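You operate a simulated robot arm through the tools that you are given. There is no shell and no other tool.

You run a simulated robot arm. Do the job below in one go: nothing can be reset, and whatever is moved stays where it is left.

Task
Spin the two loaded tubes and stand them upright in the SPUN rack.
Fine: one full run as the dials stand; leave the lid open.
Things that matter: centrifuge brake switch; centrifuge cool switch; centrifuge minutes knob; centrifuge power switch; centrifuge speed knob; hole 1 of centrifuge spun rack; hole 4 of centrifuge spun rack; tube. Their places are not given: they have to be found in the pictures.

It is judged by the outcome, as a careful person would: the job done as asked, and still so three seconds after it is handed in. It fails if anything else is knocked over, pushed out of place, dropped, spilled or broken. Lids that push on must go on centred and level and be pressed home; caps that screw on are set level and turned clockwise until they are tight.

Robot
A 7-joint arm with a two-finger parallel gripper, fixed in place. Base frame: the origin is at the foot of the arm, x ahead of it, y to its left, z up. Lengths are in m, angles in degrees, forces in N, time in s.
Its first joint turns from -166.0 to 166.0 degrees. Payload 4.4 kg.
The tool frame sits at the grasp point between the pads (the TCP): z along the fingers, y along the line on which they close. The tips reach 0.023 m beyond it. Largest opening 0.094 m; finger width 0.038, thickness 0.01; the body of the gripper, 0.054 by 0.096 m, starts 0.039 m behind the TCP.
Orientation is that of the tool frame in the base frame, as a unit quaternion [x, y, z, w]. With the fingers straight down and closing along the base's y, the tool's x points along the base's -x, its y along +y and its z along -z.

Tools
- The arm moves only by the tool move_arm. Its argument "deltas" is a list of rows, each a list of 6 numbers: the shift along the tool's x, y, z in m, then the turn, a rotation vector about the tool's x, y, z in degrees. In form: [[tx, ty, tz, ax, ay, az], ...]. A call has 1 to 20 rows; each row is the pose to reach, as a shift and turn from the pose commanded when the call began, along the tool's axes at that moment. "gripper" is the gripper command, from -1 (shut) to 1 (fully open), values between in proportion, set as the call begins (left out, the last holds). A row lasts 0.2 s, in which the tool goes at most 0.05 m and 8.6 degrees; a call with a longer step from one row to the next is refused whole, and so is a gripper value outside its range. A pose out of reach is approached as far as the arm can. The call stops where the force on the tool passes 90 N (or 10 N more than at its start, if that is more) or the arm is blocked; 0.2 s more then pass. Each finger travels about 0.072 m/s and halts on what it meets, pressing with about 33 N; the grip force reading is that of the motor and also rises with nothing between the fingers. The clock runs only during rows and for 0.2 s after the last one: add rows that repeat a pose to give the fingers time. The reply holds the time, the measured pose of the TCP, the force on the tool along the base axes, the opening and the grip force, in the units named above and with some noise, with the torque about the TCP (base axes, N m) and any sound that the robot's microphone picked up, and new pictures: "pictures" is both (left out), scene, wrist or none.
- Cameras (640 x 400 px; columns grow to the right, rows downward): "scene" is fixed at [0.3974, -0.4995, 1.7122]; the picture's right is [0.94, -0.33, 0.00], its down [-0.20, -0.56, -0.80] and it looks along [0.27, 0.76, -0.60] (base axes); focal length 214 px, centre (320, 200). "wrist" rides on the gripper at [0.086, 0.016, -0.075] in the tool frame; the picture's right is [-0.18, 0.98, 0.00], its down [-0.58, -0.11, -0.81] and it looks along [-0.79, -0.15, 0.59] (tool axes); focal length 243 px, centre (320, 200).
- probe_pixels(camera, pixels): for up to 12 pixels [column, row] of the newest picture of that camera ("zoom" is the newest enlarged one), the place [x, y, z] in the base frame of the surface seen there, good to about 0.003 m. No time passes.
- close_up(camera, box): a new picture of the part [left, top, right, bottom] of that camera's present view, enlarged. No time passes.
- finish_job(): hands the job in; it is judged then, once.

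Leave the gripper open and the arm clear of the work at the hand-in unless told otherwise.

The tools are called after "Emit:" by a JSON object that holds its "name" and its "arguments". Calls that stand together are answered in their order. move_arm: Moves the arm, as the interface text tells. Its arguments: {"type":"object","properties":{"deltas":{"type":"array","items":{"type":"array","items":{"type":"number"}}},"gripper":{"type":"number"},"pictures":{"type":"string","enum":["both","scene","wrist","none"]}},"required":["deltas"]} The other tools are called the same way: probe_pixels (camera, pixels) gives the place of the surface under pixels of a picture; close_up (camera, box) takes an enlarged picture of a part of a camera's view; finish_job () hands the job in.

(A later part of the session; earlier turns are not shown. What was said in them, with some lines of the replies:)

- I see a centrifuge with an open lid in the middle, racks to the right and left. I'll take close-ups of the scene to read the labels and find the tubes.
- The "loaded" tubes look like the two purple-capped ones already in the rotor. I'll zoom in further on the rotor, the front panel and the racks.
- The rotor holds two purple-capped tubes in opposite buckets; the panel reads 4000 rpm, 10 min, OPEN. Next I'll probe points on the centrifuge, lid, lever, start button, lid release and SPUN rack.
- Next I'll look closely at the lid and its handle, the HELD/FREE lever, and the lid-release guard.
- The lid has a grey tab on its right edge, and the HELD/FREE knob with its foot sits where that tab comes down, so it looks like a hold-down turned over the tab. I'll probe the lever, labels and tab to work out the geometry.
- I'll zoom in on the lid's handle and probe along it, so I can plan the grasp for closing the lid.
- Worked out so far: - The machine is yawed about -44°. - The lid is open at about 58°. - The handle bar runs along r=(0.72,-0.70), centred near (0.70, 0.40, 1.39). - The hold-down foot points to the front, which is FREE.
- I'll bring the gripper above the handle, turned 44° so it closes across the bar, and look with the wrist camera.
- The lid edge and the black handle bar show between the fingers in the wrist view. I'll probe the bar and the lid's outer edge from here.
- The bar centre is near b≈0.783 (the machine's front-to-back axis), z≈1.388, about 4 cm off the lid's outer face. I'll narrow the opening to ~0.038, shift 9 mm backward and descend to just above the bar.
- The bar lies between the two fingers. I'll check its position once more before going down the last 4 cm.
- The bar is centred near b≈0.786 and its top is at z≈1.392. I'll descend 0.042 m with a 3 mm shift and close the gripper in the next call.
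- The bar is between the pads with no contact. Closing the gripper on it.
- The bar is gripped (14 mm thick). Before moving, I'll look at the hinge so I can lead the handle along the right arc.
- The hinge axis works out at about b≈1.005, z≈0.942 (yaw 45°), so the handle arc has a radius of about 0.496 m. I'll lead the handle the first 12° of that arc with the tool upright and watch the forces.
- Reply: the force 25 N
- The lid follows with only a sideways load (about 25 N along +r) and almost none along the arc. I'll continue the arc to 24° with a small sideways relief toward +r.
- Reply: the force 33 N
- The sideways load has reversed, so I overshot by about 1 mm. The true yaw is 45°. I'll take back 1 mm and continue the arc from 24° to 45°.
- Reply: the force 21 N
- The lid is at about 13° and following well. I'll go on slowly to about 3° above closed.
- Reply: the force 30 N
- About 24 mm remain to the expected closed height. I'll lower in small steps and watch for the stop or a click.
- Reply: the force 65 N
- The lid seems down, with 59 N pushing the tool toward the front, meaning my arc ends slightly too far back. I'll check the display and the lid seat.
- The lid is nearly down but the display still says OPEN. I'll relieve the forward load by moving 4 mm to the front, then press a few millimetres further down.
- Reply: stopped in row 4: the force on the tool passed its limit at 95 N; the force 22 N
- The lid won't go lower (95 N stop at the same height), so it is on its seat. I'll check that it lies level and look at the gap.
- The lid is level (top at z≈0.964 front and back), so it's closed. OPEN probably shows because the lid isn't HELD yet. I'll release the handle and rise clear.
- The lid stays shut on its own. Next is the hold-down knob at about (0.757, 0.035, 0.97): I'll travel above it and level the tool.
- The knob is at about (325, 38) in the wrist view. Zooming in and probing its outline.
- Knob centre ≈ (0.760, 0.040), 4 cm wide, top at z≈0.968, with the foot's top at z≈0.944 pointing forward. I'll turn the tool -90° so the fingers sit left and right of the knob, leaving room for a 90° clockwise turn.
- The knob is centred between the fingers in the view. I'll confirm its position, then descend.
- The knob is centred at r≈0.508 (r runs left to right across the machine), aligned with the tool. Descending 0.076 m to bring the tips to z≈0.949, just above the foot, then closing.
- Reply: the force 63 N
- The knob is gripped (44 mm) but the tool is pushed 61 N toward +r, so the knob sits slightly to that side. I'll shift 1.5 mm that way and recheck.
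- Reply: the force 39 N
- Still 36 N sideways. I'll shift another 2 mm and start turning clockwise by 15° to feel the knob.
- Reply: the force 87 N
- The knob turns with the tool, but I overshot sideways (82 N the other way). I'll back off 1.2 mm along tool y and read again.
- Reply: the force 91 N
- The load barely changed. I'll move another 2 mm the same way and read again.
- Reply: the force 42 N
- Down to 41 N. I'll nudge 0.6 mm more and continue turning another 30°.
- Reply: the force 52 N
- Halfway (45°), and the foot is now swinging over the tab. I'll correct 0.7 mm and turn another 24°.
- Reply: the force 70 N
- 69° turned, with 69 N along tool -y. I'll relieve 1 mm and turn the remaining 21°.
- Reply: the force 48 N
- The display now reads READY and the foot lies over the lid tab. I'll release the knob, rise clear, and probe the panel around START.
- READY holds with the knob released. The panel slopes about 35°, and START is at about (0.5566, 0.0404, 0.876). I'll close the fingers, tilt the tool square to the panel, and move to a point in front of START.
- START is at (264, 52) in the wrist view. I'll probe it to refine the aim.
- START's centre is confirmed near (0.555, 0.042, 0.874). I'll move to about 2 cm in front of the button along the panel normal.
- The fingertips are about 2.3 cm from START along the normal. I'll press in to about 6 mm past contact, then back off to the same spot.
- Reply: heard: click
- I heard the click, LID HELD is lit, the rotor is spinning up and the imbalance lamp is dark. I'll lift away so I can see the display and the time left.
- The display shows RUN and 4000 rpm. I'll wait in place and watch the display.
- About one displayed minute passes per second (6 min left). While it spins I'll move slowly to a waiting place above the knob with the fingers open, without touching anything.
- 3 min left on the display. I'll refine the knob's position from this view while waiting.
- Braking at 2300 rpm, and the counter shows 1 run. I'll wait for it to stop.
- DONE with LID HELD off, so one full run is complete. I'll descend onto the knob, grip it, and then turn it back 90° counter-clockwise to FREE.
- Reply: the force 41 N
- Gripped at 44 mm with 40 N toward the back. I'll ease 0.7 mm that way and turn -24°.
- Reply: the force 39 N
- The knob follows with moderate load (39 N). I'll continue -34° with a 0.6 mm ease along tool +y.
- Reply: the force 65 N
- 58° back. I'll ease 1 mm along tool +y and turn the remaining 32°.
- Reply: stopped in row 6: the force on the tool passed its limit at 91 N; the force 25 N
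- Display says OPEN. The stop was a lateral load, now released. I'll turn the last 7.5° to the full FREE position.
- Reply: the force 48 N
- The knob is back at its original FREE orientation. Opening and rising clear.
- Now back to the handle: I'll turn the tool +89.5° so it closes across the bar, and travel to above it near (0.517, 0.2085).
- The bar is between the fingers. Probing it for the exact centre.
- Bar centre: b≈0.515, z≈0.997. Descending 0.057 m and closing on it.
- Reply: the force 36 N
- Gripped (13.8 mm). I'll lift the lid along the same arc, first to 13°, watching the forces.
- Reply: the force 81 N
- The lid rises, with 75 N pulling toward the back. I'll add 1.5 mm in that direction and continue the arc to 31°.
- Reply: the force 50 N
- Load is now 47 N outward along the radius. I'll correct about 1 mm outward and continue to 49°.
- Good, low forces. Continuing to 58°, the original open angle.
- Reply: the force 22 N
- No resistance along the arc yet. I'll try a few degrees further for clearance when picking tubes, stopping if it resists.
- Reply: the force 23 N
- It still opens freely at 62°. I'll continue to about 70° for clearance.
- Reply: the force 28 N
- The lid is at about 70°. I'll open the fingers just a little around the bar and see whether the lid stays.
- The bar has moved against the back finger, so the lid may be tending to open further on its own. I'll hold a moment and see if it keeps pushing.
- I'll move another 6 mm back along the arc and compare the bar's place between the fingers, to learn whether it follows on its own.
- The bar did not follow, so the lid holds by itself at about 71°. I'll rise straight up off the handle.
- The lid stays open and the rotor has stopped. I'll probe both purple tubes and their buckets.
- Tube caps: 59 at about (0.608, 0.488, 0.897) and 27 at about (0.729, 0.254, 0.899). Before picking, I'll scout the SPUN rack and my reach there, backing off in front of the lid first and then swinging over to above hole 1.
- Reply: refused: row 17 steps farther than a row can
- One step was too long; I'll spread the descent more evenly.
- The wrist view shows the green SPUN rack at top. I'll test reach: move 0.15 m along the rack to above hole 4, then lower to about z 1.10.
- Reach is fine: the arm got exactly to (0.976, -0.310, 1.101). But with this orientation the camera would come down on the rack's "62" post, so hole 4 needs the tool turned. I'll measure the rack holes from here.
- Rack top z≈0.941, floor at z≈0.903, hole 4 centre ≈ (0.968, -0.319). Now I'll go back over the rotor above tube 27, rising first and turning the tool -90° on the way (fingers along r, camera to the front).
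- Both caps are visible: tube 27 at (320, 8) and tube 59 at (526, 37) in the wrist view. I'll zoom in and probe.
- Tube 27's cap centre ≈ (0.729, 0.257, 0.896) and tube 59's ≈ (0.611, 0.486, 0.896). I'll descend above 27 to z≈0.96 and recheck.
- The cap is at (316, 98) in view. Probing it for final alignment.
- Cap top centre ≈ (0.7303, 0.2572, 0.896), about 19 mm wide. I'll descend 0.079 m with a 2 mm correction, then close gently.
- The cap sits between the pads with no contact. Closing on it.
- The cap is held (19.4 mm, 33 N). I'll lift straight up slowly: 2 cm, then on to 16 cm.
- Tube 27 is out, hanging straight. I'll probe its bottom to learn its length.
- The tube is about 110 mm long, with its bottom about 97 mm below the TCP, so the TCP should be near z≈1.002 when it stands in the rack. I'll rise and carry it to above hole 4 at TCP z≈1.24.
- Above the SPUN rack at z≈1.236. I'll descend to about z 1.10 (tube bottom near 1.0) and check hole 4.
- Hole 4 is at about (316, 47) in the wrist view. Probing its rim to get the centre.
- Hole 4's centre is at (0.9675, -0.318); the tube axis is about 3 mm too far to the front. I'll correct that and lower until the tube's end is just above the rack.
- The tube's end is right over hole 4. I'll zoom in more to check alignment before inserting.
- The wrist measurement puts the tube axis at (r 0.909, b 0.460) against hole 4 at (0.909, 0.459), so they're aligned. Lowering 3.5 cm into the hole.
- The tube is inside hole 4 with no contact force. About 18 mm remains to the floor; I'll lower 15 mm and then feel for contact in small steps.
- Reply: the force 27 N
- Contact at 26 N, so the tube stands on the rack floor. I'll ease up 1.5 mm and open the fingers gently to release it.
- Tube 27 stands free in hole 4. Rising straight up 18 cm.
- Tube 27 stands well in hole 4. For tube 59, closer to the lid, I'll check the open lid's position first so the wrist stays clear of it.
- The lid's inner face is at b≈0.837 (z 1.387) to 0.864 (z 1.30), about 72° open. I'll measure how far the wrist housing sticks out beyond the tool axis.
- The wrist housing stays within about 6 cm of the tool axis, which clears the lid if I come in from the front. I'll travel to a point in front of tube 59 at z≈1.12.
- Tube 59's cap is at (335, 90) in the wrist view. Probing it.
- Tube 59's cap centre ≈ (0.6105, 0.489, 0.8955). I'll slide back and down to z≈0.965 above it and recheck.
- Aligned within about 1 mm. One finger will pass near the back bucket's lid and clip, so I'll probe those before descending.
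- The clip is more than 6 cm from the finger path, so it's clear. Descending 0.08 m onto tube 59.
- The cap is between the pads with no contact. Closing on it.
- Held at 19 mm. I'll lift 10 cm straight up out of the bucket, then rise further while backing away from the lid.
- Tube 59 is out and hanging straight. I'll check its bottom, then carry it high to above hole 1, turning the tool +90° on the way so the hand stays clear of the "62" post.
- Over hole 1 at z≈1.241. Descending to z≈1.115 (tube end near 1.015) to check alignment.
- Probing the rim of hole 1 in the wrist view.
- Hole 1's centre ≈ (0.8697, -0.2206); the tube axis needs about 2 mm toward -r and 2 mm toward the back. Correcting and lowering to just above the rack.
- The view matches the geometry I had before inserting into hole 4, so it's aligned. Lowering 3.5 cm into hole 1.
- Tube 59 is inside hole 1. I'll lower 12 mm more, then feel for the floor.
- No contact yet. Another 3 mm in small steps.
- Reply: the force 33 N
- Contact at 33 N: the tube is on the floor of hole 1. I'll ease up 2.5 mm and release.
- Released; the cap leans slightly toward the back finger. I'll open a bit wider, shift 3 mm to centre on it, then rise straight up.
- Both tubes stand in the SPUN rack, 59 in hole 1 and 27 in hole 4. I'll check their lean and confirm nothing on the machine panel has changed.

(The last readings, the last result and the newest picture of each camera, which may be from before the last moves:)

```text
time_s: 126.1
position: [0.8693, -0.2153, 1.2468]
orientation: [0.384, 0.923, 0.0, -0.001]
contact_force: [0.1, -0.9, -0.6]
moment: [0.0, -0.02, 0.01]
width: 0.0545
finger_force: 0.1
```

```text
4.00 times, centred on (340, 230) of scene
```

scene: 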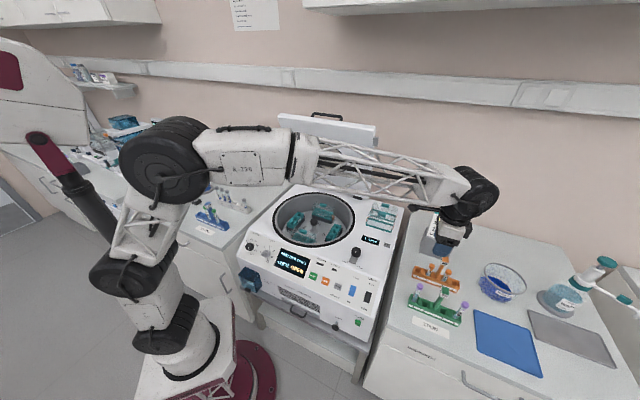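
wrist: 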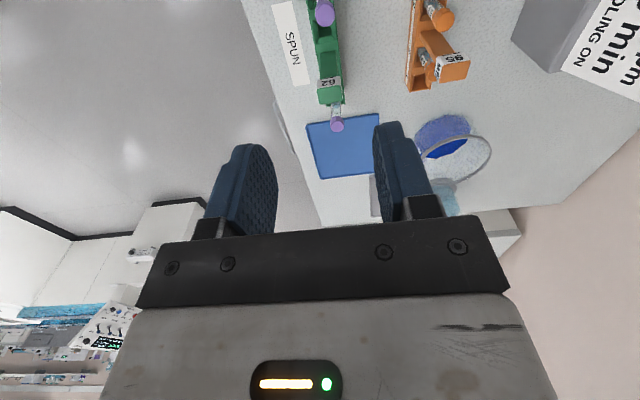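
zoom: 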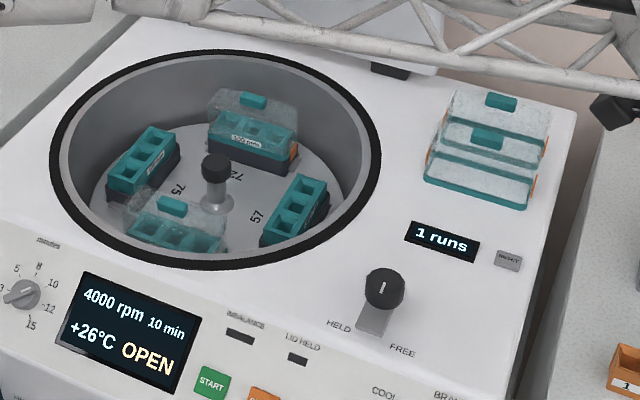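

The caps are directly above their holes (upright). The dials still read 4000 rpm and 10 min, the counter shows 1 run, the lid is open, and the lever is back at FREE. I'll raise the arm clear with the gripper open.

Emit:
{"name": "move_arm", "arguments": {"deltas": [[0, 0, -0.04, 0, 0, 0], [0, 0, -0.08, 0, 0, 0], [0, 0, -0.12, 0, 0, 0], [0.01, -0.02, -0.16, 0, 0, 0], [0.03, -0.04, -0.195, 0, 0, 0], [0.05, -0.06, -0.23, 0, 0, 0], [0.07, -0.08, -0.26, 0, 0, 0], [0.09, -0.1, -0.28, 0, 0, 0], [0.11, -0.12, -0.3, 0, 0, 0], [0.11, -0.12, -0.3, 0, 0, 0], [0.11, -0.12, -0.3, 0, 0, 0]], "gripper": 1}}

Emit:
{"name": "close_up", "arguments": {"camera": "scene", "box": [250, 100, 550, 340]}}

```text
time_s: 128.5
position: [0.7075, -0.2232, 1.5466]
orientation: [0.384, 0.923, 0.0, 0.001]
contact_force: [-0.6, 0.7, -0.6]
moment: [0.01, 0.01, 0.02]
width: 0.0939
finger_force: 0.0
```

scene: 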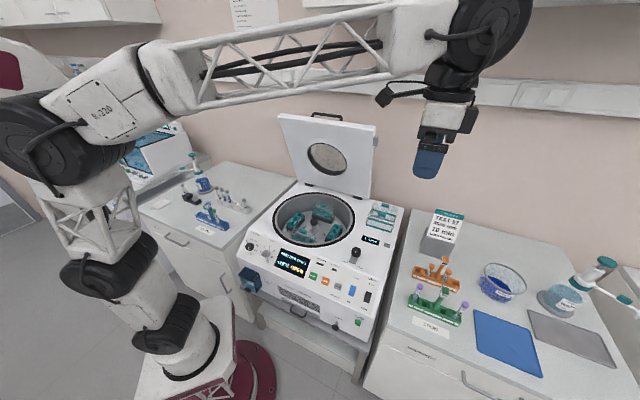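
wrist: 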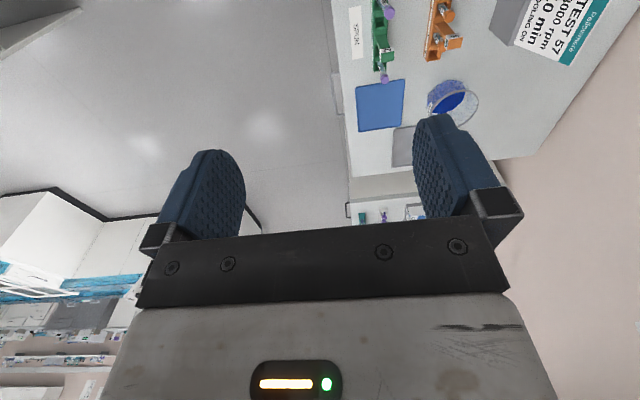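

```text
1.67 times, centred on (400, 220) of scene
```

zoom: 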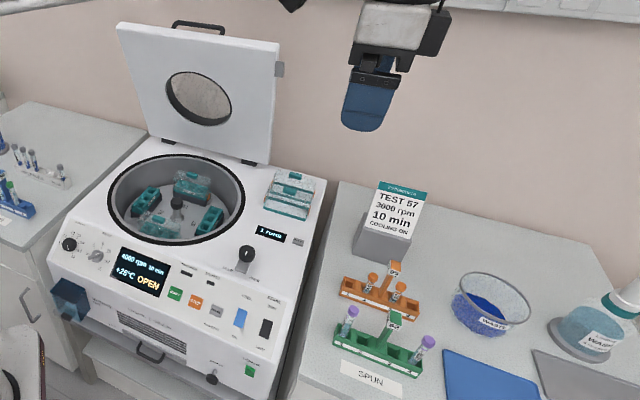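

The run is complete, both spun tubes stand in holes 1 and 4 of the SPUN rack, and the lid is open and staying put. The gripper is open and clear, and nothing else has moved. Handing in.

Emit:
{"name": "finish_job", "arguments": {}}

```text
The job is handed in.
```

The two tubes in the rotor went through one full run at the dial settings, 4000 rpm for 10 min. They now stand upright in the SPUN rack, tube 59 in hole 1 and tube 27 in hole 4.

- **Which tubes:** I took "loaded" to mean the two purple-capped tubes already in the rotor, not the green-capped ones in the TO SPIN rack.
- **Settings:** I didn't touch the speed, minutes, cool, brake or power controls. The TEST 57 card by the racks asks for 3000 rpm with cooling on. I ran as the dials stood instead, so with no cooling running the machine warmed from 22 °C to 27 °C during the run.
- **Bucket lids:** the two loaded buckets spun without their lids. The spare lids are still stacked on top of the machine.
- **Machine lid:** it is open at about 72°, further than the roughly 58° it started at, because I needed room to reach the tubes. It holds there by itself. The hold-down knob is back at FREE, and the counter reads 1 run.

The imbalance lamp stayed dark every time I checked. I saw nothing knocked over, spilled or pushed out of place, and the gripper is open with the arm clear of the bench.
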